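You operate a simulated robot arm through the tools that you are given. There is no shell and no other tool.

You are at the controls of a simulated robot arm. One attempt, no reset.

JOB
Put things in order on the long table. At the end: the grey cartridge (marked "COLD") from the long table is on the green box (marked "BOLTS"); the orange tin (marked "POLISH") from the long table is in the green tray; the white bulb from the long table stands where the blue tape roll stood; the blue tape roll from the long table stands where the orange tin stood; whatever was shut is shut again. Leave all else as you found it, and nothing knocked over. Set down upright: cartridge, tin.

The check looks at the end state, three seconds after you hand in, the way a careful person would. Anything else that was tipped, shoved, dropped, spilled or broken makes it a failure.

ROBOT AND FRAMES
A 6-joint arm with a two-finger parallel gripper, fixed in place. Base frame: the origin is at the foot of the arm, x ahead of it, y to its left, z up; the work surface is at about z = 0. Lengths are in cm, angles in rad, forces in N, time in s.
With the tool pointing down near the work surface it reaches from about 18 to 46 cm from the base axis. Its first joint turns from -1.222 to 1.222 rad. Payload 1.9 kg.
The tool frame sits at the grasp point between the pads (the TCP): z along the fingers, y along the line on which they close. The tips reach 2.3 cm beyond it. The gripper opens to 9.4 cm. The fingers are 3.8 cm wide and 1 cm thick; the gripper's body (5.4 by 9.6 cm) begins 3.9 cm behind the TCP.
Orientation is told as [roll, pitch, yaw] about the base's x, y, z axes, in that order, counted from this pose: with the fingers straight down and closing along the base's y, the tool's x points along the base's -x, its y along +y and its z along -z.

CONTROLS
- The arm moves only by the tool move_arm. Its arguments are lists of equal length, an entry for each row: "translation": the shift along the tool's x, y, z in units of 30 mm (1.0 is 30 mm), a list of three; "rotation": the turn, a rotation vector about the tool's x, y, z in units of 4 degrees (1.0 is 4 degrees), a list of three; "fingers": the finger opening in cm, from 0 to 9.4. In form: {"translation": [[x, y, z], ...], "rotation": [[ax, ay, az], ...], "fingers": [fingers, ...]}. A call has 1 to 20 rows; each row shifts and turns the commanded pose from where the row before left it, along the tool's axes as they then stand. A call with a number of a shift or a turn outside -1 to 1 is refused whole. Rows are played at 5 a second. More than 5 cm and 0.15 rad between two rows, or a gripper value outside its range, and nothing of the call is played. Where a pose cannot be reached the arm comes as near as it can. A force on the tool above 40 N (or 10 N above the force at the start of the call, whichever is more), or a blocked arm, ends the call early, and 0.2 s more pass. The fingers move at their own pace (about 10.8 cm/s each) and stop on an object; they squeeze with about 37 N. The grip force told is the motor's: it shows also when the fingers shut on nothing. Time passes only in rows, and 0.2 s behind the last, so rows that do not move let the fingers close. It gives the time, the measured TCP pose, the force on the tool (base axes), the opening and the grip force at its end, in the units of the frame above (readings bear some noise), with the torque about the TCP (base axes, N m) and any sound that the robot's microphone picked up.
- Cameras (640 x 400 px; columns grow to the right, rows downward): "scene" is fixed at [6.51, 32.07, 42.24]; the picture's right is [-0.68, -0.73, 0.00], its down [-0.44, 0.40, -0.80] and it looks along [0.59, -0.55, -0.59] (base axes); focal length 214 px, centre (320, 200). "wrist" rides on the gripper at [8.7, 1.6, -7.4] in the tool frame; the picture's right is [-0.18, 0.98, 0.00], its down [-0.58, -0.11, -0.81] and it looks along [-0.79, -0.15, 0.59] (tool axes); focal length 243 px, centre (320, 200). There is no depth. A picture from a camera that has moved, and an enlarged one, comes with that camera's place and axes in the base frame and with its lens.
- capture(camera): a new picture of that camera. It takes no simulated time.
- enlarge(camera, box): a new picture of the part [left, top, right, bottom] of that camera's present view, enlarged. It takes no simulated time.
- close_job(): hands the job in; it is judged then, once.

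Nothing tells you positions but the pictures and the camera data. Unless the task says otherwise, let go and move clear before handing in.

The tools are called by a JSON object that holds its "name" and its "arguments". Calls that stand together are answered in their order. move_arm: Moves the arm, as the interface text tells. Its arguments: {"type":"object","properties":{"translation":{"type":"array","items":{"type":"array","items":{"type":"number"}}},"rotation":{"type":"array","items":{"type":"array","items":{"type":"number"}}},"fingers":{"type":"array","items":{"type":"number"}}},"required":["translation","rotation","fingers"]} The other tools are called the same way: capture (camera) takes a picture; enlarge (camera, box) takes an enlarged picture of a part of a camera's view; close_job () hands the job in.

At the start:

```text
clock: 0.0
eef_pos: [22.37, -16.2, 35.68]
orientation: [0.001, -0.002, 0.0]
ft_force: [-0.3, 0.1, 0.0]
wrist_torque: [0.02, 0.0, -0.06]
gripper_width: 9.37
finger_force: 0.1
```

scene: 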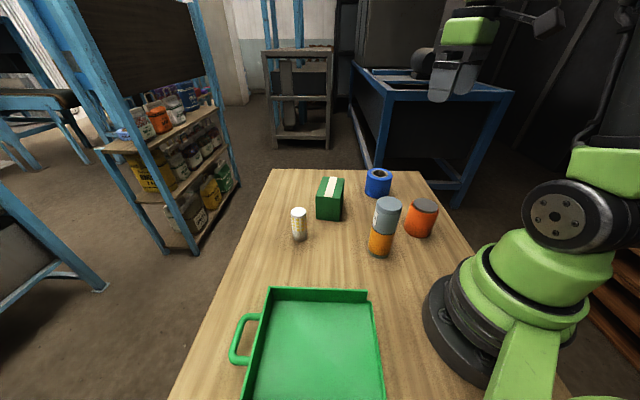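
wrist: 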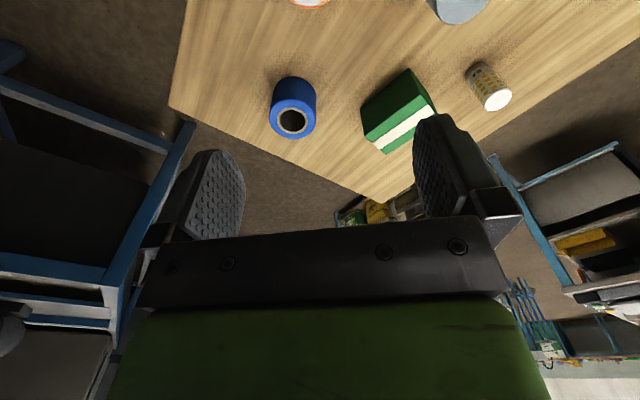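

I see a table with a green box, a blue tape roll, a grey cylinder that seems to stand on or in front of an orange can, an orange tin, a white bulb-like object and a green tray. I'll enlarge the views to identify each one.

{"name": "enlarge", "arguments": {"camera": "scene", "box": [270, 150, 460, 270]}}

{"name": "enlarge", "arguments": {"camera": "scene", "box": [180, 270, 420, 400]}}

{"name": "enlarge", "arguments": {"camera": "wrist", "box": [220, 0, 560, 212]}}

```text
3.33 times, centred on (365, 210) of scene
camera zoom: at [6.51, 32.07, 42.24], right [-0.68, -0.73, 0.0], down [-0.44, 0.4, -0.8], along [0.59, -0.55, -0.59], focal length 715 px, centre (170, 167)
```

zoom: 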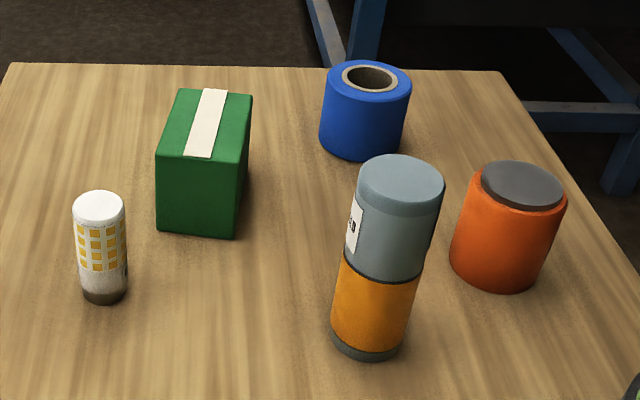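

```text
2.67 times, centred on (300, 335) of scene
camera zoom: at [6.51, 32.07, 42.24], right [-0.68, -0.73, 0.0], down [-0.44, 0.4, -0.8], along [0.59, -0.55, -0.59], focal length 572 px, centre (373, -160)
```

zoom: 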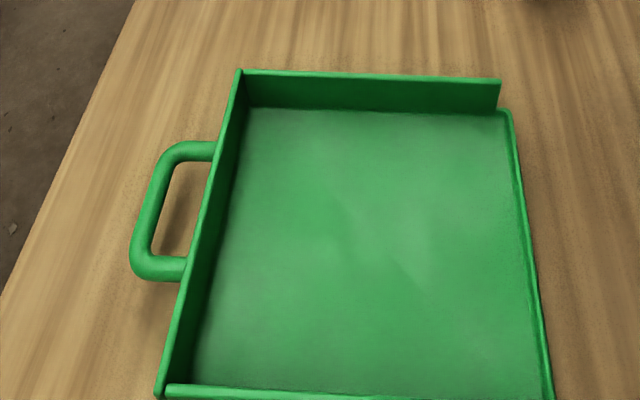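

```text
1.88 times, centred on (390, 106) of wrist
camera zoom: at [13.62, -14.69, 43.19], right [0.18, 0.98, 0.0], down [0.58, -0.11, 0.81], along [0.79, -0.15, -0.59], focal length 457 px, centre (188, 377)
```

zoom: 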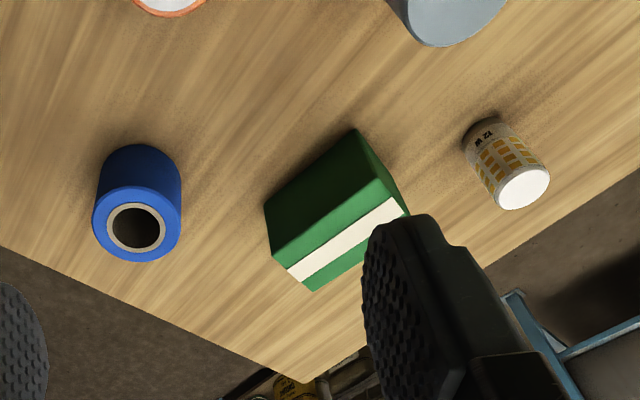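

The grey-over-orange cylinder may be one cartridge or two stacked things. I'll look more closely before moving.

{"name": "enlarge", "arguments": {"camera": "scene", "box": [360, 185, 445, 265]}}

{"name": "enlarge", "arguments": {"camera": "scene", "box": [280, 165, 400, 250]}}

```text
5.00 times, centred on (402, 225) of scene
camera zoom: at [6.51, 32.07, 42.24], right [-0.68, -0.73, 0.0], down [-0.44, 0.4, -0.8], along [0.59, -0.55, -0.59], focal length 1072 px, centre (-92, 75)
```

zoom: 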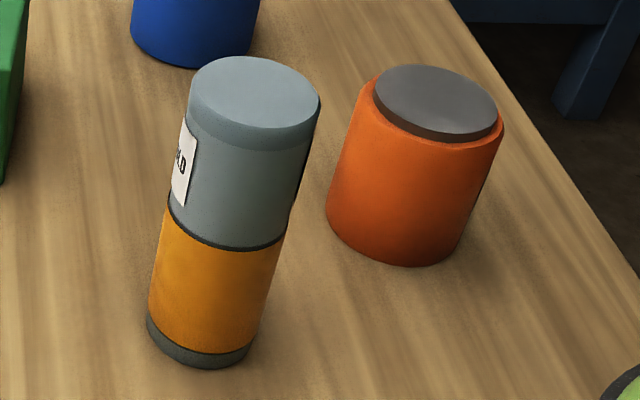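

```text
4.71 times, centred on (340, 208) of scene
camera zoom: at [6.51, 32.07, 42.24], right [-0.68, -0.73, 0.0], down [-0.44, 0.4, -0.8], along [0.59, -0.55, -0.59], focal length 1009 px, centre (226, 165)
```

zoom: 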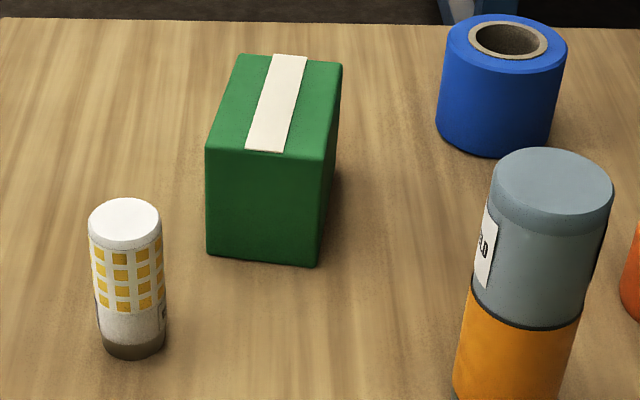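

The grey cylinder with the orange band looks like one tall cartridge, standing near (22, -3). I put the tin near (20, -18), the tape near (38, -24.5), the bulb near (40, 8), the box near (42, -6) and the tray centre near (17, 22). Next I'll move the wrist camera to check the labels and refine these positions.

{"name": "move_arm", "arguments": {"translation": [[0, -0.8, 0.9], [0, -0.8, 0.9], [0, -0.8, 0.9], [0, -0.8, 0.9], [0, 0, 0], [0, 0, 0], [0, 0, 0], [0, 0, 0], [0, 0, 0], [0, 0, 0], [0, 0, 0], [0, 0, 0], [0, 0, 0], [0, 0, 0], [0, 0, 0]], "rotation": [[0, 0, 0], [0, 0, 0], [0, 0, 0], [0, 0, 0], [0, 0, -1], [0, 0, -1], [0, 0, -1], [0, 0, -1], [0, 0, -1], [0, 0, -1], [0, 0, -1], [0, 0, -1], [0, 0, -1], [0, 0, -1], [0, 0, -1]], "fingers": [9.4, 9.4, 9.4, 9.4, 9.4, 9.4, 9.4, 9.4, 9.4, 9.4, 9.4, 9.4, 9.4, 9.4, 9.4]}}

{"name": "capture", "arguments": {"camera": "wrist"}}

```text
clock: 3.2
eef_pos: [22.35, -25.79, 24.92]
orientation: [-0.002, 0.0, 0.77]
ft_force: [-0.2, 0.1, 0.0]
wrist_torque: [0.03, 0.02, 0.02]
gripper_width: 9.4
finger_force: 0.0
```

```text
taken
camera wrist: at [14.94, -30.72, 32.35], right [-0.55, 0.83, 0.0], down [0.49, 0.33, 0.81], along [0.67, 0.45, -0.59], focal length 243 px, centre (320, 200)
```

wrist: 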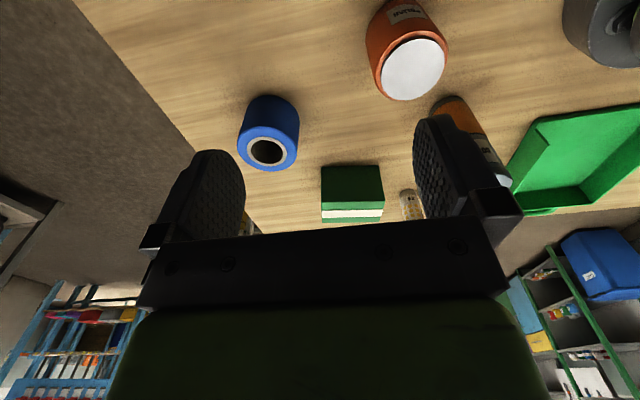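

{"name": "enlarge", "arguments": {"camera": "wrist", "box": [340, 0, 540, 125]}}

{"name": "enlarge", "arguments": {"camera": "wrist", "box": [220, 80, 420, 225]}}

```text
3.20 times, centred on (440, 62) of wrist
camera zoom: at [14.94, -30.72, 32.35], right [-0.55, 0.83, 0.0], down [0.49, 0.33, 0.81], along [0.67, 0.45, -0.59], focal length 776 px, centre (-64, 640)
```

zoom: 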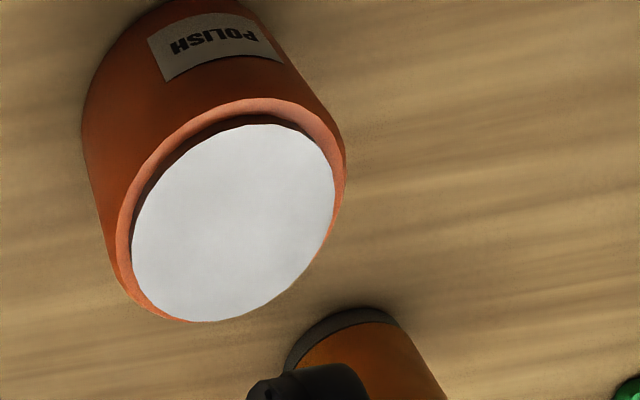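

```text
2.76 times, centred on (320, 152) of wrist
camera zoom: at [14.94, -30.72, 32.35], right [-0.55, 0.83, 0.0], down [0.49, 0.33, 0.81], along [0.67, 0.45, -0.59], focal length 669 px, centre (320, 331)
```

zoom: 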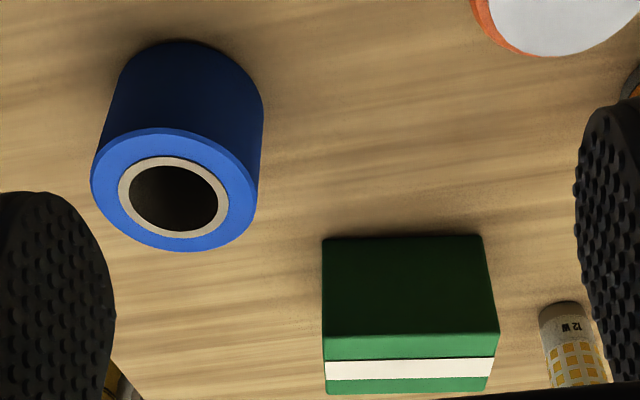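

The wide orange tin reads "POLISH", so the tall grey one is the single COLD cartridge. I'll turn the wrist back and hover above the tin at about (19.7, -17.1) to check alignment.

{"name": "move_arm", "arguments": {"translation": [[0, 0, 0], [0, 0, 0], [0, 0, 0], [0, 0, 0], [0, 0, 0], [0, 0, 0], [0, 0, 0], [0, 0, 0], [0, 0, 0], [0, 0, 0], [0, 0, 0], [0.22, 0.72, 0.74], [0.22, 0.72, 0.74], [0.22, 0.73, 0.74], [0.22, 0.73, 0.74], [0, 0, 0]], "rotation": [[0, 0, 1], [0, 0, 1], [0, 0, 1], [0, 0, 1], [0, 0, 1], [0, 0, 1], [0, 0, 1], [0, 0, 1], [0, 0, 1], [0, 0, 1], [0, 0, 1], [0, 0, 0], [0, 0, 0], [0, 0, 0], [0, 0, 0], [0, 0, 0]], "fingers": [9.4, 9.4, 9.4, 9.4, 9.4, 9.4, 9.4, 9.4, 9.4, 9.4, 9.4, 9.4, 9.4, 9.4, 9.4, 9.4]}}

{"name": "capture", "arguments": {"camera": "wrist"}}

{"name": "capture", "arguments": {"camera": "scene"}}

```text
clock: 6.6
eef_pos: [19.6, -17.14, 15.99]
orientation: [0.001, -0.004, -0.002]
ft_force: [-0.1, 0.4, 0.4]
wrist_torque: [0.01, -0.02, 0.0]
gripper_width: 9.4
finger_force: 0.1
```

```text
taken
camera wrist: at [10.95, -15.56, 23.46], right [0.19, 0.98, 0.0], down [0.58, -0.11, 0.81], along [0.79, -0.15, -0.59], focal length 243 px, centre (320, 200)
```

wrist: 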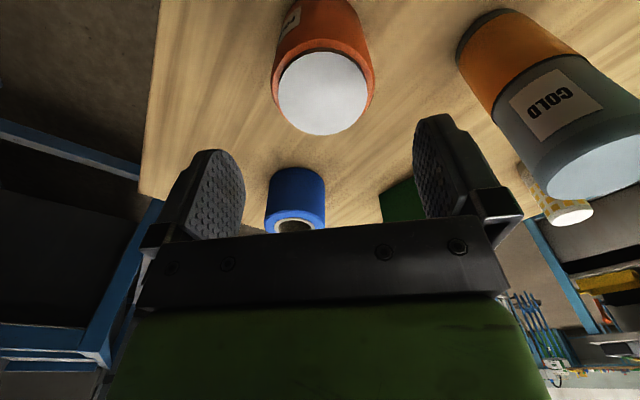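

```text
taken
```

scene: 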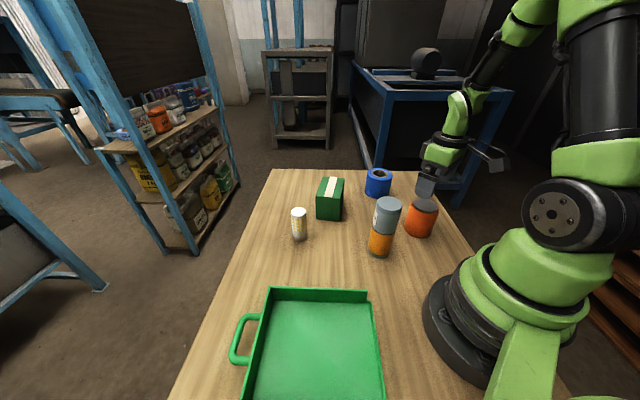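

The tin sits almost exactly under the gripper at about (19.5, -16.9), with roughly 1.2 cm of clearance on each side. I'll descend and grip it.

{"name": "move_arm", "arguments": {"translation": [[0.03, 0.07, 0.5], [0, 0, 0.75], [0, 0, 0.75], [0, 0, 0.75], [0, 0, 0.75], [0, 0, 0]], "rotation": [[0, 0, 0], [0, 0, 0], [0, 0, 0], [0, 0, 0], [0, 0, 0], [0, 0, 0]], "fingers": [9.4, 9.4, 9.4, 9.4, 9.4, 9.4]}}

{"name": "capture", "arguments": {"camera": "wrist"}}

{"name": "enlarge", "arguments": {"camera": "scene", "box": [360, 150, 520, 250]}}

```text
clock: 8.0
eef_pos: [19.84, -16.88, 5.47]
orientation: [-0.001, -0.003, 0.001]
ft_force: [0.0, 0.0, -0.5]
wrist_torque: [0.01, -0.01, -0.01]
gripper_width: 9.4
finger_force: 0.1
```

```text
taken
camera wrist: at [11.06, -15.3, 12.98], right [0.18, 0.98, 0.0], down [0.58, -0.11, 0.81], along [0.79, -0.15, -0.59], focal length 243 px, centre (320, 200)
```

wrist: 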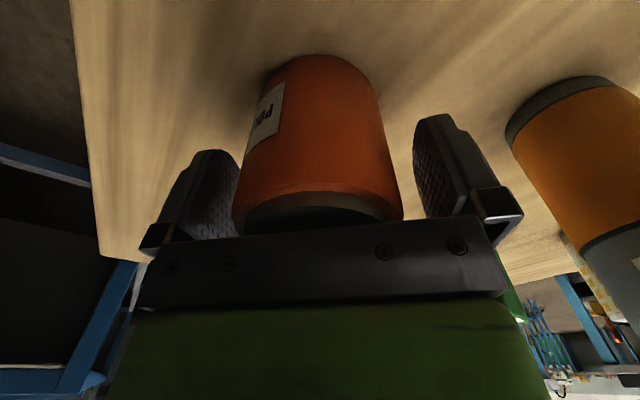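

```text
4.00 times, centred on (440, 200) of scene
camera zoom: at [6.51, 32.07, 42.24], right [-0.68, -0.73, 0.0], down [-0.44, 0.4, -0.8], along [0.59, -0.55, -0.59], focal length 858 px, centre (-160, 200)
```

zoom: 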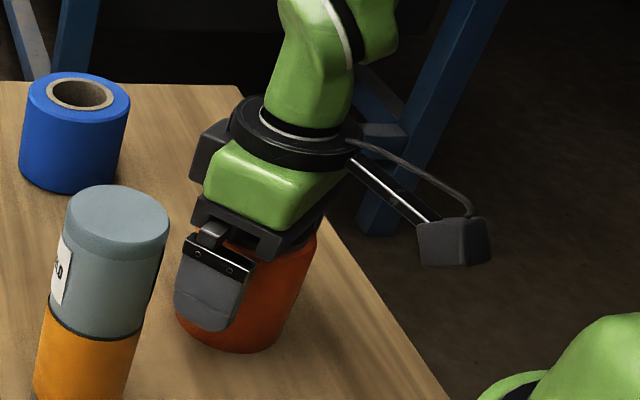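

The fingers straddle the tin correctly. I'll close on it now.

{"name": "move_arm", "arguments": {"translation": [[0, 0.06, 0], [0, 0, 0], [0, 0, 0], [0, 0, 0], [0, 0, 0], [0, 0, 0]], "rotation": [[0, 0, 0], [0, 0, 0], [0, 0, 0], [0, 0, 0], [0, 0, 0], [0, 0, 0]], "fingers": [8.4, 7.6, 7.0, 6.0, 5.0, 5.0]}}

```text
clock: 9.4
eef_pos: [19.81, -16.72, 5.53]
orientation: [0.003, -0.003, -0.001]
ft_force: [0.8, -1.0, 1.2]
wrist_torque: [-0.13, -0.12, -0.02]
gripper_width: 6.93
finger_force: 37.6
```

I have the tin at 6.9 cm opening. I'll lift it high, clear of the 16 cm cartridge, and carry it over to the tray.

{"name": "move_arm", "arguments": {"translation": [[0, 0, -0.3], [0, 0, -0.7], [0, 0, -0.9], [0, 0, -0.9], [0, 0, -0.9], [0, 0, -0.9], [0, 0, -0.9], [0, 0, -0.9], [0, 0, -0.6], [0, 0, 0]], "rotation": [[0, 0, 0], [0, 0, 0], [0, 0, 0], [0, 0, 0], [0, 0, 0], [0, 0, 0], [0, 0, 0], [0, 0, 0], [0, 0, 0], [0, 0, 0]], "fingers": [5, 5, 5, 5, 5, 5, 5, 5, 5, 5]}}

{"name": "capture", "arguments": {"camera": "scene"}}

{"name": "capture", "arguments": {"camera": "wrist"}}

```text
clock: 11.6
eef_pos: [19.8, -16.87, 26.6]
orientation: [0.001, -0.003, 0.0]
ft_force: [-0.5, -0.2, -4.8]
wrist_torque: [0.01, 0.01, -0.01]
gripper_width: 6.93
finger_force: 36.7
```

```text
taken
```

scene: 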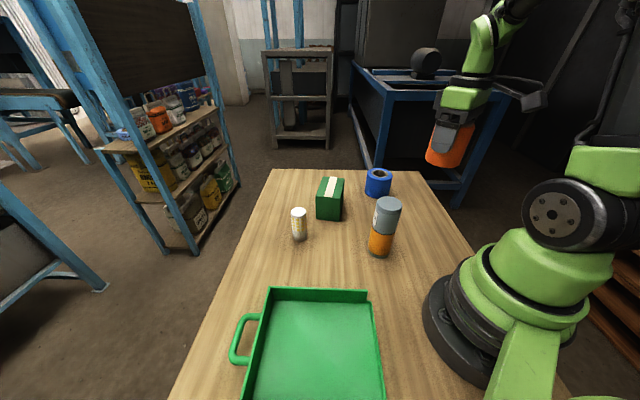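

```text
taken
camera wrist: at [10.98, -15.24, 34.08], right [0.18, 0.98, 0.0], down [0.58, -0.11, 0.81], along [0.79, -0.15, -0.59], focal length 243 px, centre (320, 200)
```

wrist: 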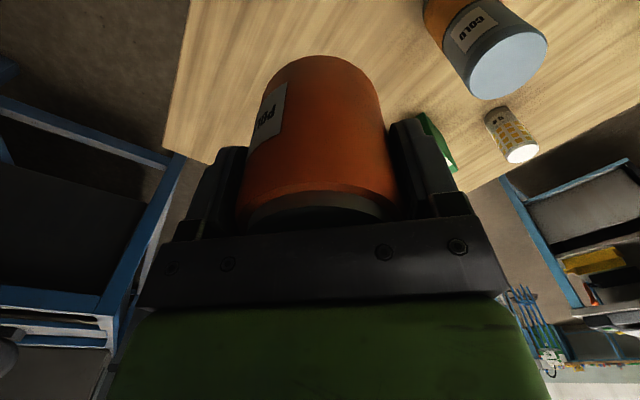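

The tin is lifted upright. Next is the traverse to above the tray.

{"name": "move_arm", "arguments": {"translation": [[-0.3, 0.5, 0], [-0.4, 0.9, 0], [-0.1, 0.9, 0], [0, 0.9, 0], [0, 0.9, 0], [0, 0.9, 0], [0, 0.9, 0], [0, 0.9, 0], [0, 0.9, 0], [0, 0.9, 0], [0.2, 0.9, 0], [0.4, 0.9, 0], [0.4, 0.9, 0], [0.23, 0.9, 0], [0, 0.29, 0], [0, 0, 0]], "rotation": [[0, 0, 0], [0, 0, 0], [0, 0, 0], [0, 0, 0], [0, 0, 0], [0, 0, 0], [0, 0, 0], [0, 0, 0], [0, 0, 0], [0, 0, 0], [0, 0, 0], [0, 0, 0], [0, 0, 0], [0, 0, 0], [0, 0, 0], [0, 0, 0]], "fingers": [5, 5, 5, 5, 5, 5, 5, 5, 5, 5, 5, 5, 5, 5, 5, 5]}}

{"name": "capture", "arguments": {"camera": "scene"}}

{"name": "capture", "arguments": {"camera": "wrist"}}

```text
clock: 15.0
eef_pos: [18.44, 20.6, 26.59]
orientation: [0.001, -0.001, -0.002]
ft_force: [0.1, 0.0, -4.0]
wrist_torque: [0.02, 0.02, 0.02]
gripper_width: 6.93
finger_force: 36.7
```

```text
taken
```

scene: 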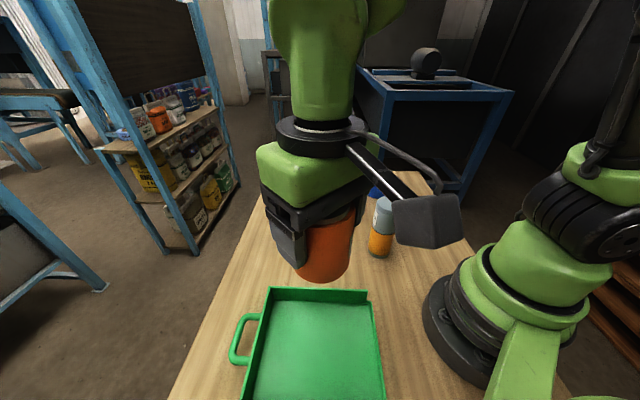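

```text
taken
camera wrist: at [9.73, 22.29, 34.11], right [0.18, 0.98, 0.0], down [0.58, -0.11, 0.81], along [0.79, -0.15, -0.59], focal length 243 px, centre (320, 200)
```

wrist: 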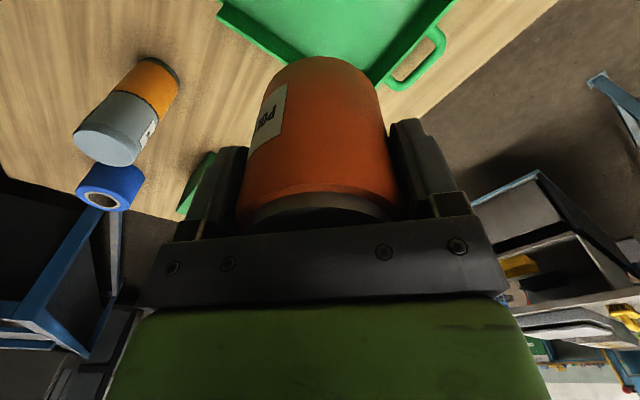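

The tin is above the middle of the tray. I'll lower it most of the way.

{"name": "move_arm", "arguments": {"translation": [[0, 0, 0.5], [0, 0, 0.9], [0, 0, 0.9], [0, 0, 0.9], [0, 0, 0.9], [0, 0, 0.9], [0, 0, 0.8], [0, 0, 0.5], [0, 0, 0.17], [0, 0, 0]], "rotation": [[0, 0, 0], [0, 0, 0], [0, 0, 0], [0, 0, 0], [0, 0, 0], [0, 0, 0], [0, 0, 0], [0, 0, 0], [0, 0, 0], [0, 0, 0]], "fingers": [5, 5, 5, 5, 5, 5, 5, 5, 5, 5]}}

{"name": "capture", "arguments": {"camera": "scene"}}

{"name": "capture", "arguments": {"camera": "wrist"}}

```text
clock: 17.2
eef_pos: [18.49, 20.6, 7.12]
orientation: [0.002, -0.004, -0.001]
ft_force: [-0.2, 0.1, -4.2]
wrist_torque: [0.0, -0.01, -0.02]
gripper_width: 6.92
finger_force: 37.5
```

```text
taken
```

scene: 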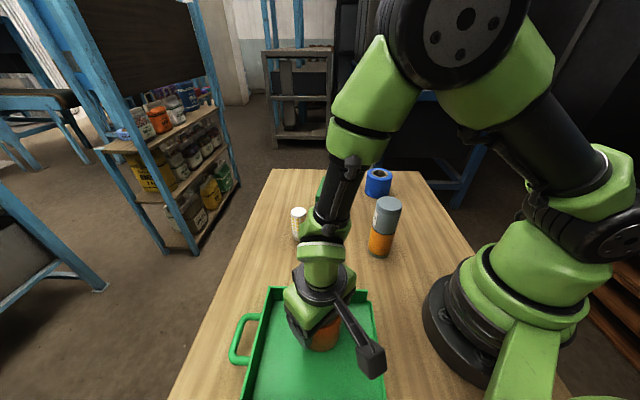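

```text
taken
camera wrist: at [9.76, 22.26, 14.59], right [0.18, 0.98, 0.0], down [0.58, -0.11, 0.81], along [0.79, -0.15, -0.59], focal length 243 px, centre (320, 200)
```

wrist: 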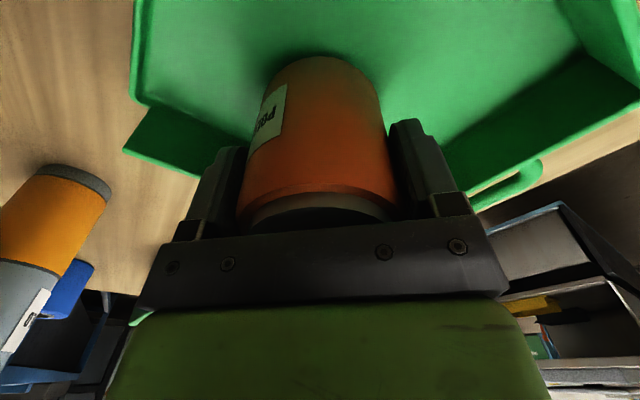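

The tin hangs just above the tray floor. I'll lower it in small steps and watch the force.

{"name": "move_arm", "arguments": {"translation": [[0, 0, 0.06], [0, 0, 0.06], [0, 0, 0.06], [0, 0, 0.06], [0, 0, 0.06], [0, 0, 0]], "rotation": [[0, 0, 0], [0, 0, 0], [0, 0, 0], [0, 0, 0], [0, 0, 0], [0, 0, 0]], "fingers": [5, 5, 5, 5, 5, 5]}}

```text
clock: 18.6
eef_pos: [18.47, 20.81, 6.19]
orientation: [0.004, -0.003, 0.0]
ft_force: [0.0, -0.7, -4.8]
wrist_torque: [-0.02, 0.03, -0.04]
gripper_width: 6.93
finger_force: 36.9
```

{"name": "move_arm", "arguments": {"translation": [[0, 0, 0.04], [0, 0, 0.04], [0, 0, 0.04], [0, 0, 0]], "rotation": [[0, 0, 0], [0, 0, 0], [0, 0, 0], [0, 0, 0]], "fingers": [5, 5, 5, 5]}}

```text
clock: 19.6
eef_pos: [18.42, 20.59, 6.0]
orientation: [0.001, -0.004, 0.0]
ft_force: [1.8, -4.2, 9.9]
wrist_torque: [-0.39, -0.14, -0.01]
gripper_width: 6.92
finger_force: 37.0
```

The tin is touching the tray floor at z≈6.0. I'll relax the pressure, open the fingers and retreat straight up.

{"name": "move_arm", "arguments": {"translation": [[0, 0, -0.04], [0, 0, 0], [0, 0, 0], [0, 0, 0], [0, 0, 0]], "rotation": [[0, 0, 0], [0, 0, 0], [0, 0, 0], [0, 0, 0], [0, 0, 0]], "fingers": [5, 7.2, 7.8, 8.8, 9.4]}}

{"name": "capture", "arguments": {"camera": "wrist"}}

```text
clock: 20.8
eef_pos: [18.46, 20.69, 5.98]
orientation: [0.002, -0.004, 0.0]
ft_force: [-0.1, 0.1, -0.1]
wrist_torque: [-0.01, 0.05, 0.01]
gripper_width: 9.39
finger_force: 0.0
```

```text
taken
camera wrist: at [9.64, 22.31, 13.47], right [0.18, 0.98, 0.0], down [0.58, -0.11, 0.81], along [0.79, -0.15, -0.59], focal length 243 px, centre (320, 200)
```

wrist: 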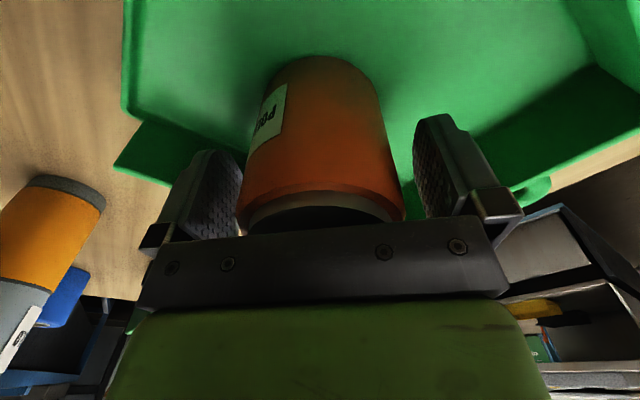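

The tin stands free in the tray. I'll go straight up and then across toward the tape roll, high enough to clear everything.

{"name": "move_arm", "arguments": {"translation": [[0, 0, -0.4], [0, 0, -0.9], [0, 0, -0.9], [0, 0, -0.9], [0, 0, -0.9], [0, 0, -0.9], [0, 0, -0.9], [-0.3, -0.87, 0], [-0.3, -0.87, 0], [-0.3, -0.87, 0], [-0.3, -0.87, 0], [-0.3, -0.87, 0], [-0.3, -0.87, 0], [-0.3, -0.87, 0], [-0.3, -0.87, 0]], "rotation": [[0, 0, 0], [0, 0, 0], [0, 0, 0], [0, 0, 0], [0, 0, 0], [0, 0, 0], [0, 0, 0], [0, 0, 0], [0, 0, 0], [0, 0, 0], [0, 0, 0], [0, 0, 0], [0, 0, 0], [0, 0, 0], [0, 0, 0]], "fingers": [9.4, 9.4, 9.4, 9.4, 9.4, 9.4, 9.4, 9.4, 9.4, 9.4, 9.4, 9.4, 9.4, 9.4, 9.4]}}

{"name": "move_arm", "arguments": {"translation": [[-0.3, -0.87, 0], [-0.3, -0.87, 0], [-0.3, -0.87, 0], [-0.3, -0.87, 0], [-0.3, -0.87, 0], [-0.3, -0.87, 0], [-0.3, -0.87, 0], [-0.3, -0.87, 0], [0, 0, 0], [0, 0, 0], [0, 0, 0], [0, 0, 0], [0, 0, 0], [0, 0, 0], [0, 0, 0], [0, 0, 0], [0, 0, 0]], "rotation": [[0, 0, 0], [0, 0, 0], [0, 0, 0], [0, 0, 0], [0, 0, 0], [0, 0, 0], [0, 0, 0], [0, 0, 0], [0, 0, 1], [0, 0, 1], [0, 0, 1], [0, 0, 1], [0, 0, 1], [0, 0, 1], [0, 0, 1], [0, 0, 1], [0, 0, 0]], "fingers": [9.4, 9.4, 9.4, 9.4, 9.4, 9.4, 9.4, 9.4, 9.4, 9.4, 9.4, 9.4, 9.4, 9.4, 9.4, 9.4, 9.4]}}

{"name": "capture", "arguments": {"camera": "wrist"}}

{"name": "capture", "arguments": {"camera": "scene"}}

```text
clock: 24.0
eef_pos: [25.55, -0.07, 23.34]
orientation: [0.002, -0.003, 0.0]
ft_force: [-0.2, -0.3, -0.2]
wrist_torque: [-0.02, 0.01, 0.01]
gripper_width: 9.43
finger_force: 0.0
```

```text
clock: 27.6
eef_pos: [32.68, -21.04, 23.36]
orientation: [0.001, -0.002, -0.561]
ft_force: [-0.4, -1.0, 0.0]
wrist_torque: [0.0, 0.01, 0.0]
gripper_width: 9.39
finger_force: 0.0
```

```text
taken
camera wrist: at [26.2, -15.16, 30.88], right [0.68, 0.74, 0.0], down [0.43, -0.4, 0.81], along [0.59, -0.55, -0.59], focal length 243 px, centre (320, 200)
```

wrist: 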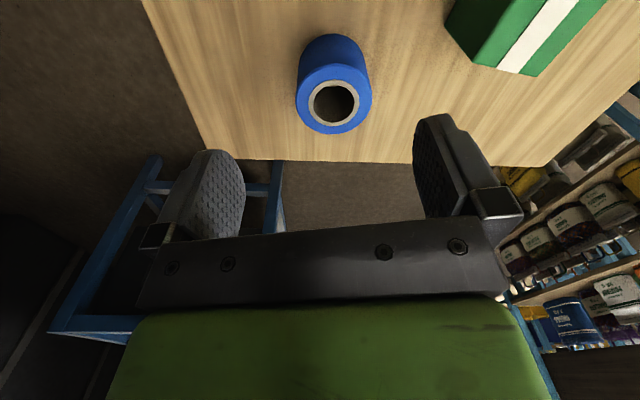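

```text
taken
```

scene: 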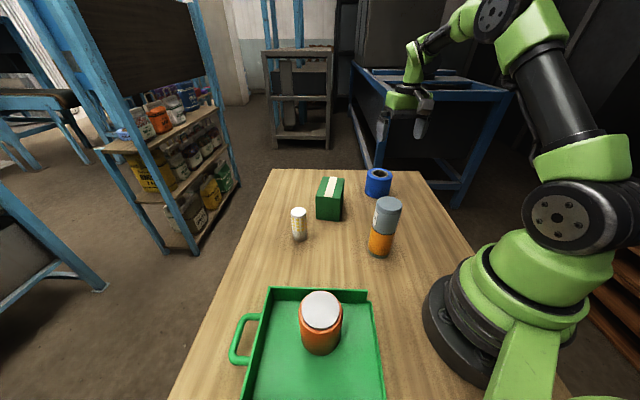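

The tape roll is near (38.3, -24.2), about 6.5–7 cm tall and 8.1 cm across. I'll hover directly above it to check reach and alignment.

{"name": "move_arm", "arguments": {"translation": [[-0.43, 0.02, 0.69], [-0.43, 0.02, 0.69], [-0.43, 0.02, 0.69], [-0.43, 0.02, 0.69], [-0.43, 0.01, 0.69], [0, 0, 0], [0, 0, 0]], "rotation": [[0, 0, 0], [0, 0, 0], [0, 0, 0], [0, 0, 0], [0, 0, 0], [0, 0, 0], [0, 0, 0]], "fingers": [9.4, 9.4, 9.4, 9.4, 9.4, 9.4, 9.4]}}

{"name": "capture", "arguments": {"camera": "wrist"}}

{"name": "enlarge", "arguments": {"camera": "scene", "box": [320, 130, 480, 230]}}

```text
clock: 29.2
eef_pos: [38.47, -24.34, 13.03]
orientation: [0.002, -0.001, -0.559]
ft_force: [-0.8, -0.2, -0.2]
wrist_torque: [0.0, -0.04, -0.01]
gripper_width: 9.42
finger_force: 0.1
```

```text
taken
camera wrist: at [31.97, -18.36, 20.49], right [0.68, 0.74, 0.0], down [0.43, -0.4, 0.81], along [0.59, -0.55, -0.59], focal length 243 px, centre (320, 200)
```

wrist: 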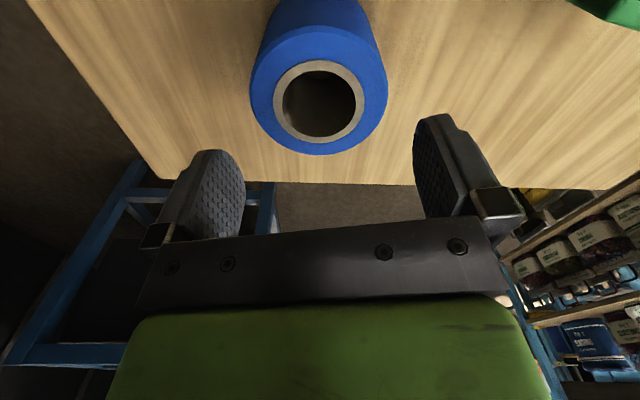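

```text
4.00 times, centred on (400, 180) of scene
camera zoom: at [6.51, 32.07, 42.24], right [-0.68, -0.73, 0.0], down [-0.44, 0.4, -0.8], along [0.59, -0.55, -0.59], focal length 858 px, centre (0, 280)
```

zoom: 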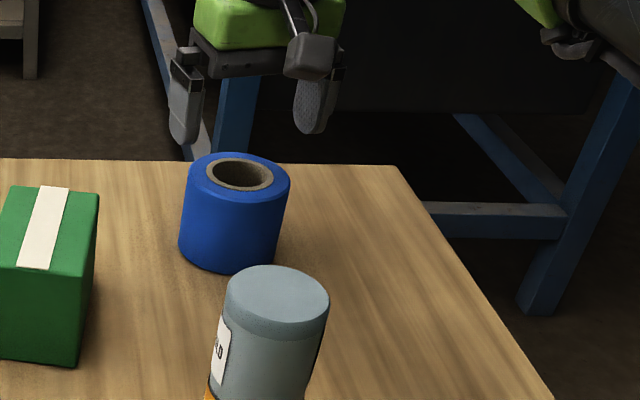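

Reach is fine here. The tape centre works out at about (38.0, -23.85) with its top at about z=7.2, so I'll shift slightly toward the base and come down to just above it.

{"name": "move_arm", "arguments": {"translation": [[0.12, 0.03, 0.35], [0.11, 0.02, 0.35], [0, 0, 0.35], [0, 0, 0]], "rotation": [[0, 0, 0], [0, 0, 0], [0, 0, 0], [0, 0, 0]], "fingers": [9.4, 9.4, 9.4, 9.4]}}

{"name": "capture", "arguments": {"camera": "wrist"}}

{"name": "enlarge", "arguments": {"camera": "scene", "box": [320, 130, 480, 230]}}

```text
clock: 30.2
eef_pos: [37.93, -23.59, 9.91]
orientation: [0.001, -0.002, -0.56]
ft_force: [0.4, -0.3, 0.0]
wrist_torque: [0.01, 0.03, 0.01]
gripper_width: 9.4
finger_force: 0.0
```

```text
taken
camera wrist: at [31.42, -17.77, 17.36], right [0.68, 0.74, 0.0], down [0.43, -0.4, 0.81], along [0.59, -0.55, -0.59], focal length 243 px, centre (320, 200)
```

wrist: 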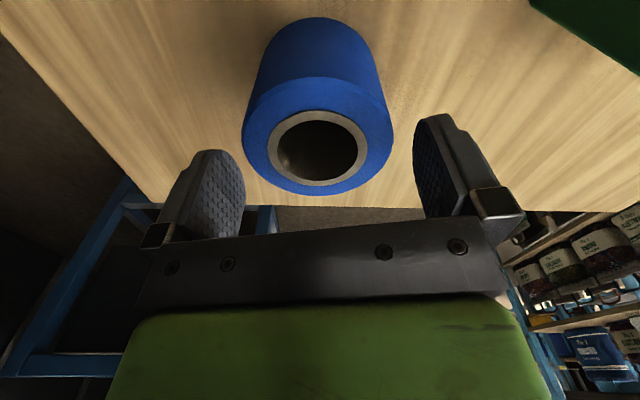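

```text
4.00 times, centred on (400, 180) of scene
camera zoom: at [6.51, 32.07, 42.24], right [-0.68, -0.73, 0.0], down [-0.44, 0.4, -0.8], along [0.59, -0.55, -0.59], focal length 858 px, centre (0, 280)
```

zoom: 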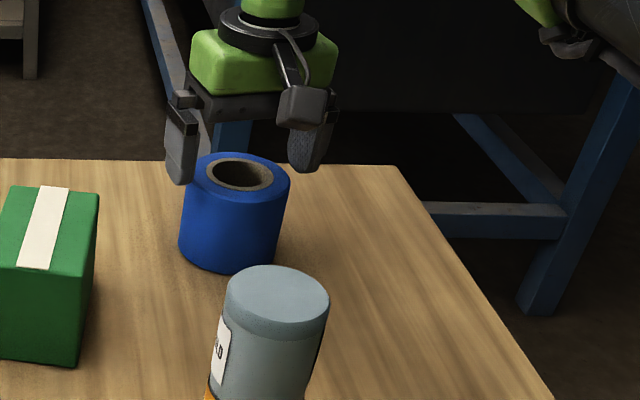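

The tape is within about 0.2 cm of centre. I'll make a small lateral correction and descend gently around it.

{"name": "move_arm", "arguments": {"translation": [[0, -0.05, 0], [0, 0, 0.3], [0, 0, 0.3], [0, 0, 0.3], [0, 0, 0.3], [0, 0, 0.3], [0, 0, 0.27], [0, 0, 0]], "rotation": [[0, 0, 0], [0, 0, 0], [0, 0, 0], [0, 0, 0], [0, 0, 0], [0, 0, 0], [0, 0, 0], [0, 0, 0]], "fingers": [9.4, 9.4, 9.4, 9.4, 9.4, 9.4, 9.4, 9.4]}}

{"name": "capture", "arguments": {"camera": "wrist"}}

{"name": "enlarge", "arguments": {"camera": "scene", "box": [320, 130, 480, 230]}}

```text
clock: 32.0
eef_pos: [37.85, -23.74, 4.71]
orientation: [0.001, -0.001, -0.558]
ft_force: [0.5, 0.3, 0.5]
wrist_torque: [0.03, 0.01, -0.01]
gripper_width: 9.4
finger_force: 0.0
```

```text
taken
camera wrist: at [31.32, -17.86, 12.1], right [0.68, 0.74, 0.0], down [0.43, -0.4, 0.81], along [0.59, -0.55, -0.59], focal length 243 px, centre (320, 200)
```

wrist: 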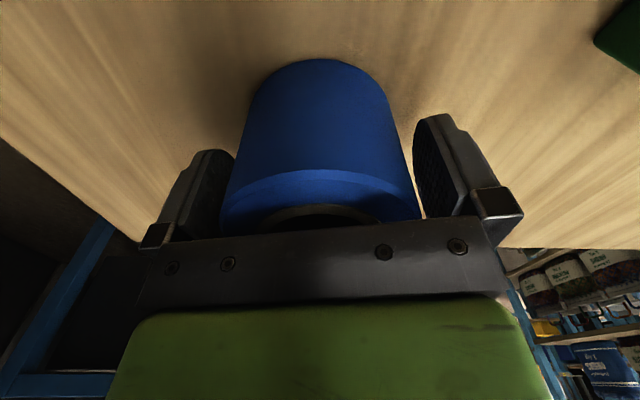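

```text
4.00 times, centred on (400, 180) of scene
camera zoom: at [6.51, 32.07, 42.24], right [-0.68, -0.73, 0.0], down [-0.44, 0.4, -0.8], along [0.59, -0.55, -0.59], focal length 858 px, centre (0, 280)
```

zoom: 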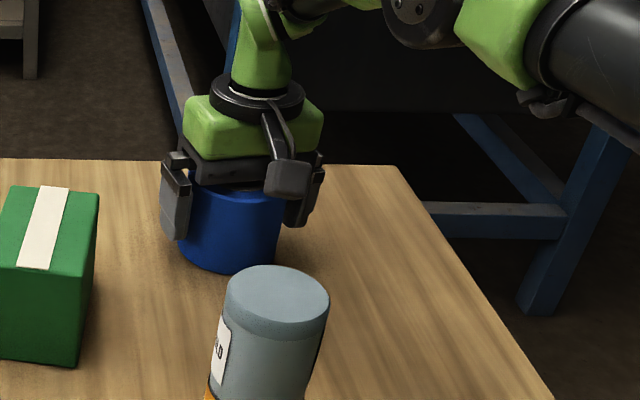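

Both fingers straddle the roll with no contact. I'll close and lift it a little.

{"name": "move_arm", "arguments": {"translation": [[0, 0, 0], [0, 0, 0], [0, 0, 0], [0, 0, 0], [0, 0, 0]], "rotation": [[0, 0, 0], [0, 0, 0], [0, 0, 0], [0, 0, 0], [0, 0, 0]], "fingers": [8.8, 8.2, 7.5, 6.5, 6.5]}}

{"name": "move_arm", "arguments": {"translation": [[0, 0, -0.3], [0, 0, -0.7], [0, 0, -0.9], [0, 0, -0.9], [0, 0, -0.9], [0, 0, -0.9], [0, 0, -0.9], [0, 0, -0.9], [0, 0, -0.5], [0, 0, 0]], "rotation": [[0, 0, 0], [0, 0, 0], [0, 0, 0], [0, 0, 0], [0, 0, 0], [0, 0, 0], [0, 0, 0], [0, 0, 0], [0, 0, 0], [0, 0, 0]], "fingers": [6.5, 6.5, 6.5, 6.5, 6.5, 6.5, 6.5, 6.5, 6.5, 6.5]}}

{"name": "capture", "arguments": {"camera": "wrist"}}

{"name": "capture", "arguments": {"camera": "scene"}}

```text
clock: 33.2
eef_pos: [37.87, -23.8, 4.7]
orientation: [0.002, -0.002, -0.56]
ft_force: [0.3, -0.7, 0.5]
wrist_torque: [-0.06, 0.01, -0.01]
gripper_width: 8.12
finger_force: 37.1
```

```text
clock: 35.4
eef_pos: [37.54, -23.22, 25.03]
orientation: [0.001, -0.003, -0.559]
ft_force: [-0.1, 0.6, -1.4]
wrist_torque: [-0.04, 0.01, 0.0]
gripper_width: 8.13
finger_force: 37.0
out of reach, approached as far as the arm can: row 9
```

```text
taken
camera wrist: at [30.94, -17.36, 32.51], right [0.68, 0.74, 0.0], down [0.43, -0.4, 0.81], along [0.6, -0.55, -0.59], focal length 243 px, centre (320, 200)
```

wrist: 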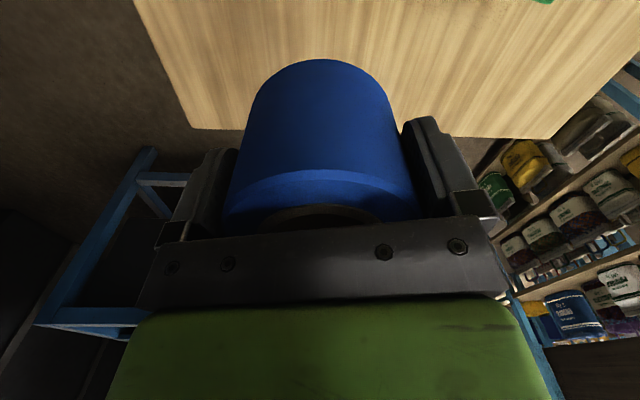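

```text
taken
```

scene: 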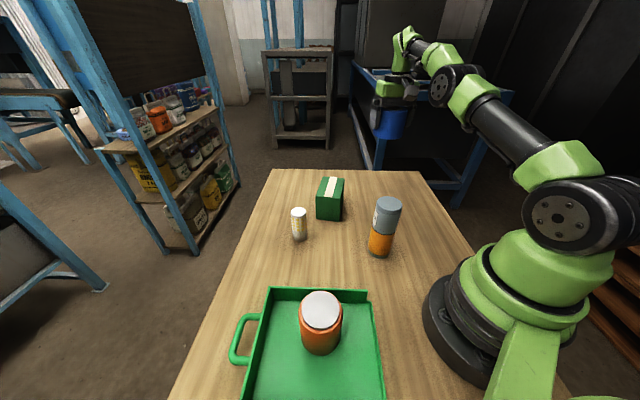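

The roll is held upright and its original spot was about (37.9, -23.9). I'll carry it to the tin's former spot at about (19.6, -16.95).

{"name": "move_arm", "arguments": {"translation": [[0.776, -0.172, 0], [0.776, -0.172, 0.3], [0.776, -0.172, 0.5], [0.776, -0.172, 0.6], [0.776, -0.172, 0.6], [0.776, -0.172, 0.6], [0.776, -0.172, 0.6], [0.776, -0.172, 0.6], [0, 0, 0], [0, 0, 0]], "rotation": [[0, 0, 0], [0, 0, 0], [0, 0, 0], [0, 0, 0], [0, 0, 0], [0, 0, 0], [0, 0, 0], [0, 0, 0], [0, 0, 0], [0, 0, 0]], "fingers": [6.5, 6.5, 6.5, 6.5, 6.5, 6.5, 6.5, 6.5, 6.5, 6.5]}}

{"name": "capture", "arguments": {"camera": "wrist"}}

{"name": "capture", "arguments": {"camera": "scene"}}

```text
clock: 37.6
eef_pos: [19.43, -16.89, 13.58]
orientation: [0.002, -0.001, -0.558]
ft_force: [1.2, 0.3, -1.0]
wrist_torque: [0.02, 0.02, 0.02]
gripper_width: 8.14
finger_force: 37.1
```

```text
taken
camera wrist: at [12.94, -10.92, 21.07], right [0.68, 0.74, 0.0], down [0.43, -0.4, 0.81], along [0.59, -0.55, -0.59], focal length 243 px, centre (320, 200)
```

wrist: 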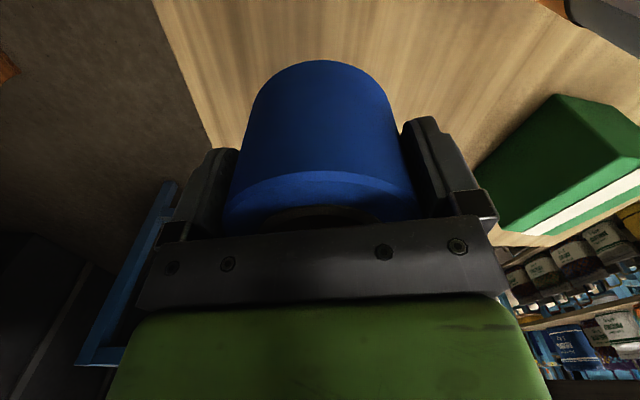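

```text
taken
```

scene: 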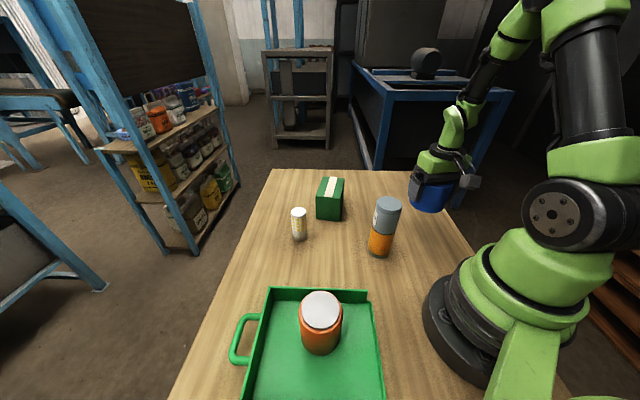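

It's over the right place, so I'll lower it toward the contact height of about 4.7.

{"name": "move_arm", "arguments": {"translation": [[-0.03, 0.02, 0.5], [0, 0, 0.7], [0, 0, 0.7], [0, 0, 0.6], [0, 0, 0.26], [0, 0, 0.05], [0, 0, 0.05], [0, 0, 0.05], [0, 0, 0]], "rotation": [[0, 0, 0], [0, 0, 0], [0, 0, 0], [0, 0, 0], [0, 0, 0], [0, 0, 0], [0, 0, 0], [0, 0, 0], [0, 0, 0]], "fingers": [6.5, 6.5, 6.5, 6.5, 6.5, 6.5, 6.5, 6.5, 6.5]}}

```text
clock: 39.6
eef_pos: [19.61, -16.87, 4.93]
orientation: [0.003, -0.002, -0.559]
ft_force: [-0.1, 0.0, -0.8]
wrist_torque: [0.02, -0.02, -0.01]
gripper_width: 8.14
finger_force: 37.4
```

{"name": "move_arm", "arguments": {"translation": [[0, 0, 0.04], [0, 0, 0.04], [0, 0, 0.04], [0, 0, 0]], "rotation": [[0, 0, 0], [0, 0, 0], [0, 0, 0], [0, 0, 0]], "fingers": [6.5, 6.5, 6.5, 6.5]}}

```text
clock: 40.6
eef_pos: [19.64, -16.85, 4.63]
orientation: [0.002, -0.002, -0.559]
ft_force: [-2.1, 4.8, 20.3]
wrist_torque: [-0.25, -0.1, -0.01]
gripper_width: 8.11
finger_force: 37.1
```

The roll is on the table. I'll relax the pressure, open up and rise straight away from it.

{"name": "move_arm", "arguments": {"translation": [[0, 0, -0.05], [0, 0, 0], [0, 0, 0], [0, 0, 0], [0, 0, 0], [0, 0, -0.2], [0, 0, -0.4], [0, 0, -0.8], [0, 0, -0.9], [0, 0, -0.9], [0, 0, -0.9], [0, 0, -0.9], [0, 0, 0]], "rotation": [[0, 0, 0], [0, 0, 0], [0, 0, 0], [0, 0, 0], [0, 0, 0], [0, 0, 0], [0, 0, 0], [0, 0, 0], [0, 0, 0], [0, 0, 0], [0, 0, 0], [0, 0, 0], [0, 0, 0]], "fingers": [6.5, 8.4, 9.0, 9.4, 9.4, 9.4, 9.4, 9.4, 9.4, 9.4, 9.4, 9.4, 9.4]}}

{"name": "capture", "arguments": {"camera": "wrist"}}

{"name": "capture", "arguments": {"camera": "scene"}}

```text
clock: 43.4
eef_pos: [19.7, -16.84, 19.69]
orientation: [0.002, -0.001, -0.558]
ft_force: [0.0, -0.4, 0.0]
wrist_torque: [0.03, 0.01, 0.0]
gripper_width: 9.37
finger_force: 0.1
```

```text
taken
camera wrist: at [13.13, -11.01, 27.25], right [0.68, 0.74, 0.0], down [0.43, -0.4, 0.81], along [0.6, -0.55, -0.59], focal length 243 px, centre (320, 200)
```

wrist: 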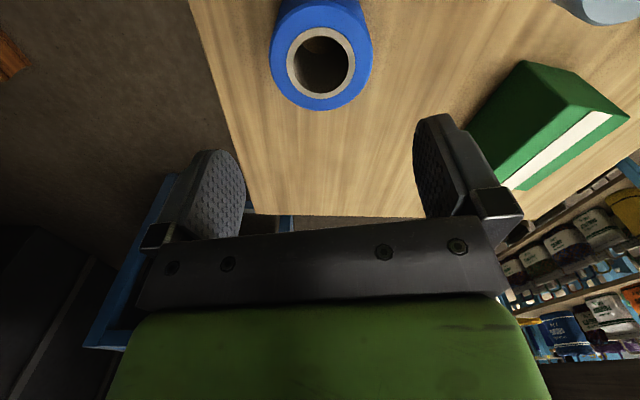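

```text
taken
```

scene: 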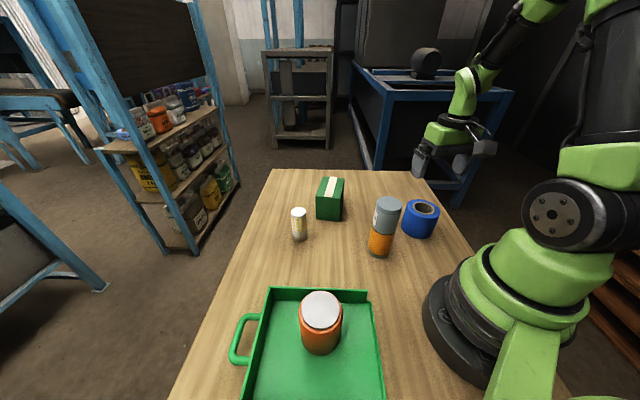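

The tape stands where the tin was. Next is the bulb, near (39.8, 8): I'll rise, turn the wrist and move to a viewing pose in front of it.

{"name": "move_arm", "arguments": {"translation": [[0, 0, -0.7], [0, 0, -0.7], [0, 0, -0.1], [0, 0, 0], [0, 0, 0], [0, 0, 0], [0, 0, 0], [0, 0, 0], [0, 0, 0], [0, 0, 0], [0, 0, 0], [-0.72, 0.82, 0], [-0.72, 0.82, 0], [-0.72, 0.82, 0], [-0.72, 0.82, 0], [-0.72, 0.82, 0], [-0.72, 0.82, 0], [-0.72, 0.82, 0], [-0.72, 0.82, 0], [0, 0, 0]], "rotation": [[0, 0, -1], [0, 0, -1], [0, 0, -1], [0, 0, -1], [0, 0, -1], [0, 0, -1], [0, 0, -1], [0, 0, -1], [0, 0, -1], [0, 0, -1], [0, 0, -1], [0, 0, 0], [0, 0, 0], [0, 0, 0], [0, 0, 0], [0, 0, 0], [0, 0, 0], [0, 0, 0], [0, 0, 0], [0, 0, 0]], "fingers": [9.4, 9.4, 9.4, 9.4, 9.4, 9.4, 9.4, 9.4, 9.4, 9.4, 9.4, 9.4, 9.4, 9.4, 9.4, 9.4, 9.4, 9.4, 9.4, 9.4]}}

{"name": "capture", "arguments": {"camera": "wrist"}}

{"name": "enlarge", "arguments": {"camera": "scene", "box": [260, 150, 460, 275]}}

```text
clock: 47.6
eef_pos: [32.45, 5.85, 24.32]
orientation: [0.001, -0.003, 0.209]
ft_force: [-0.1, 0.1, -0.5]
wrist_torque: [-0.01, 0.01, -0.01]
gripper_width: 9.41
finger_force: 0.1
```

```text
taken
camera wrist: at [23.58, 5.67, 31.83], right [-0.02, 1.0, 0.0], down [0.59, 0.01, 0.81], along [0.81, 0.02, -0.59], focal length 243 px, centre (320, 200)
```

wrist: 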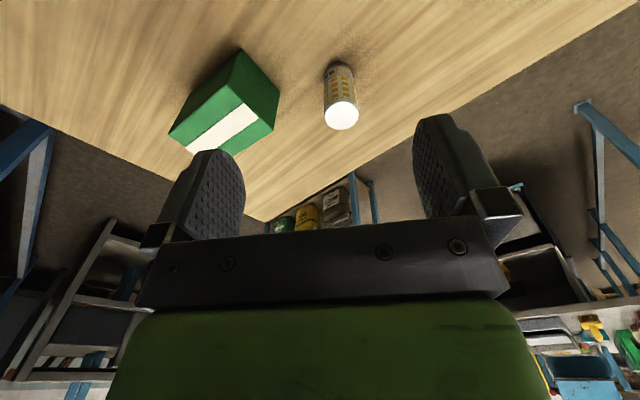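

```text
3.20 times, centred on (360, 212) of scene
camera zoom: at [6.51, 32.07, 42.24], right [-0.68, -0.73, 0.0], down [-0.44, 0.4, -0.8], along [0.59, -0.55, -0.59], focal length 686 px, centre (192, 160)
```

zoom: 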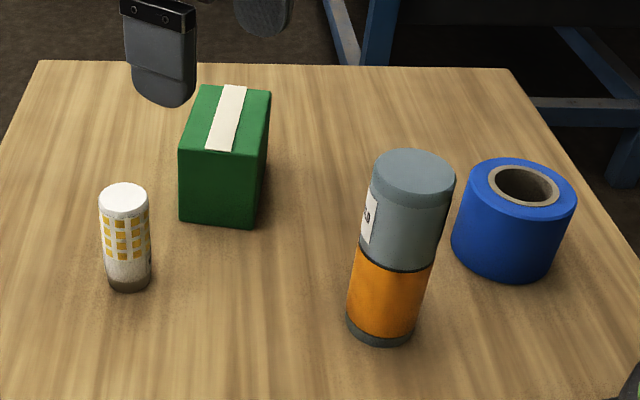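

The bulb is at about (39.1, 8.5), roughly 9.3 cm tall and 3.6 cm wide. I'll hover above it.

{"name": "move_arm", "arguments": {"translation": [[-0.59, 0.1, 0.69], [-0.59, 0.1, 0.69], [-0.59, 0.1, 0.69], [-0.58, 0.1, 0.7], [0, 0, 0], [0, 0, 0]], "rotation": [[0, 0, 0], [0, 0, 0], [0, 0, 0], [0, 0, 0], [0, 0, 0], [0, 0, 0]], "fingers": [9.4, 9.4, 9.4, 8, 7, 7]}}

{"name": "capture", "arguments": {"camera": "wrist"}}

```text
clock: 49.0
eef_pos: [39.05, 8.7, 15.85]
orientation: [0.001, -0.003, 0.211]
ft_force: [0.1, 0.6, -0.9]
wrist_torque: [-0.01, -0.02, 0.0]
gripper_width: 7.0
finger_force: 0.0
```

```text
taken
camera wrist: at [30.33, 8.39, 23.33], right [-0.02, 1.0, 0.0], down [0.59, 0.01, 0.81], along [0.81, 0.02, -0.59], focal length 243 px, centre (320, 200)
```

wrist: 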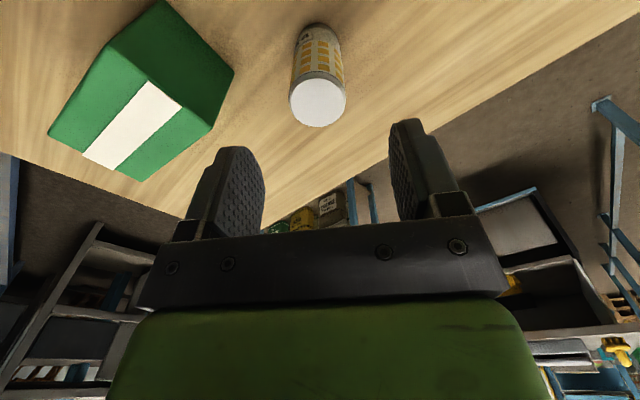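

The alignment is good. I'll descend around the bulb to a TCP height of about 6.4.

{"name": "move_arm", "arguments": {"translation": [[0, -0.04, 0.5], [0, 0, 0.6], [0, 0, 0.6], [0, 0, 0.5], [0, 0, 0.5], [0, 0, 0.45], [0, 0, 0]], "rotation": [[0, 0, 0], [0, 0, 0], [0, 0, 0], [0, 0, 0], [0, 0, 0], [0, 0, 0], [0, 0, 0]], "fingers": [7, 7, 7, 7, 7, 7, 7]}}

{"name": "capture", "arguments": {"camera": "wrist"}}

{"name": "enlarge", "arguments": {"camera": "scene", "box": [240, 150, 400, 250]}}

```text
clock: 50.6
eef_pos: [39.07, 8.56, 6.56]
orientation: [-0.001, -0.004, 0.209]
ft_force: [0.0, 0.1, -0.1]
wrist_torque: [0.03, 0.01, 0.0]
gripper_width: 6.99
finger_force: 0.0
```

```text
taken
camera wrist: at [30.18, 8.3, 13.95], right [-0.02, 1.0, 0.0], down [0.59, 0.01, 0.81], along [0.81, 0.02, -0.59], focal length 243 px, centre (320, 200)
```

wrist: 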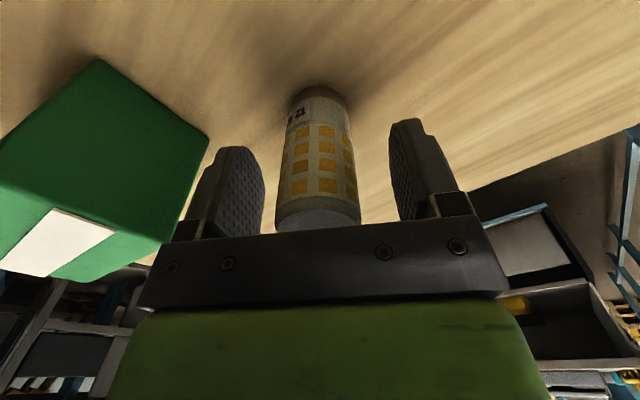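

```text
4.00 times, centred on (320, 200) of scene
camera zoom: at [6.51, 32.07, 42.24], right [-0.68, -0.73, 0.0], down [-0.44, 0.4, -0.8], along [0.59, -0.55, -0.59], focal length 858 px, centre (320, 200)
```

zoom: 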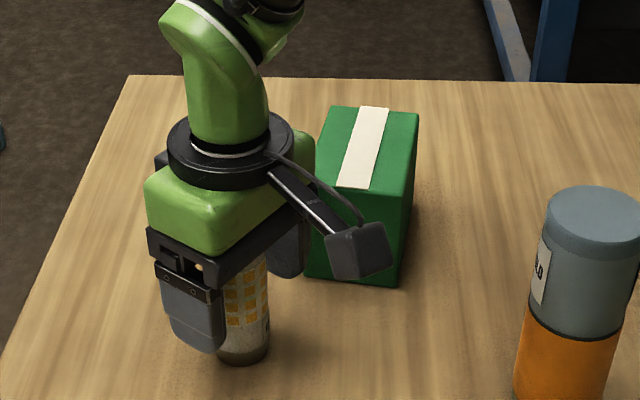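

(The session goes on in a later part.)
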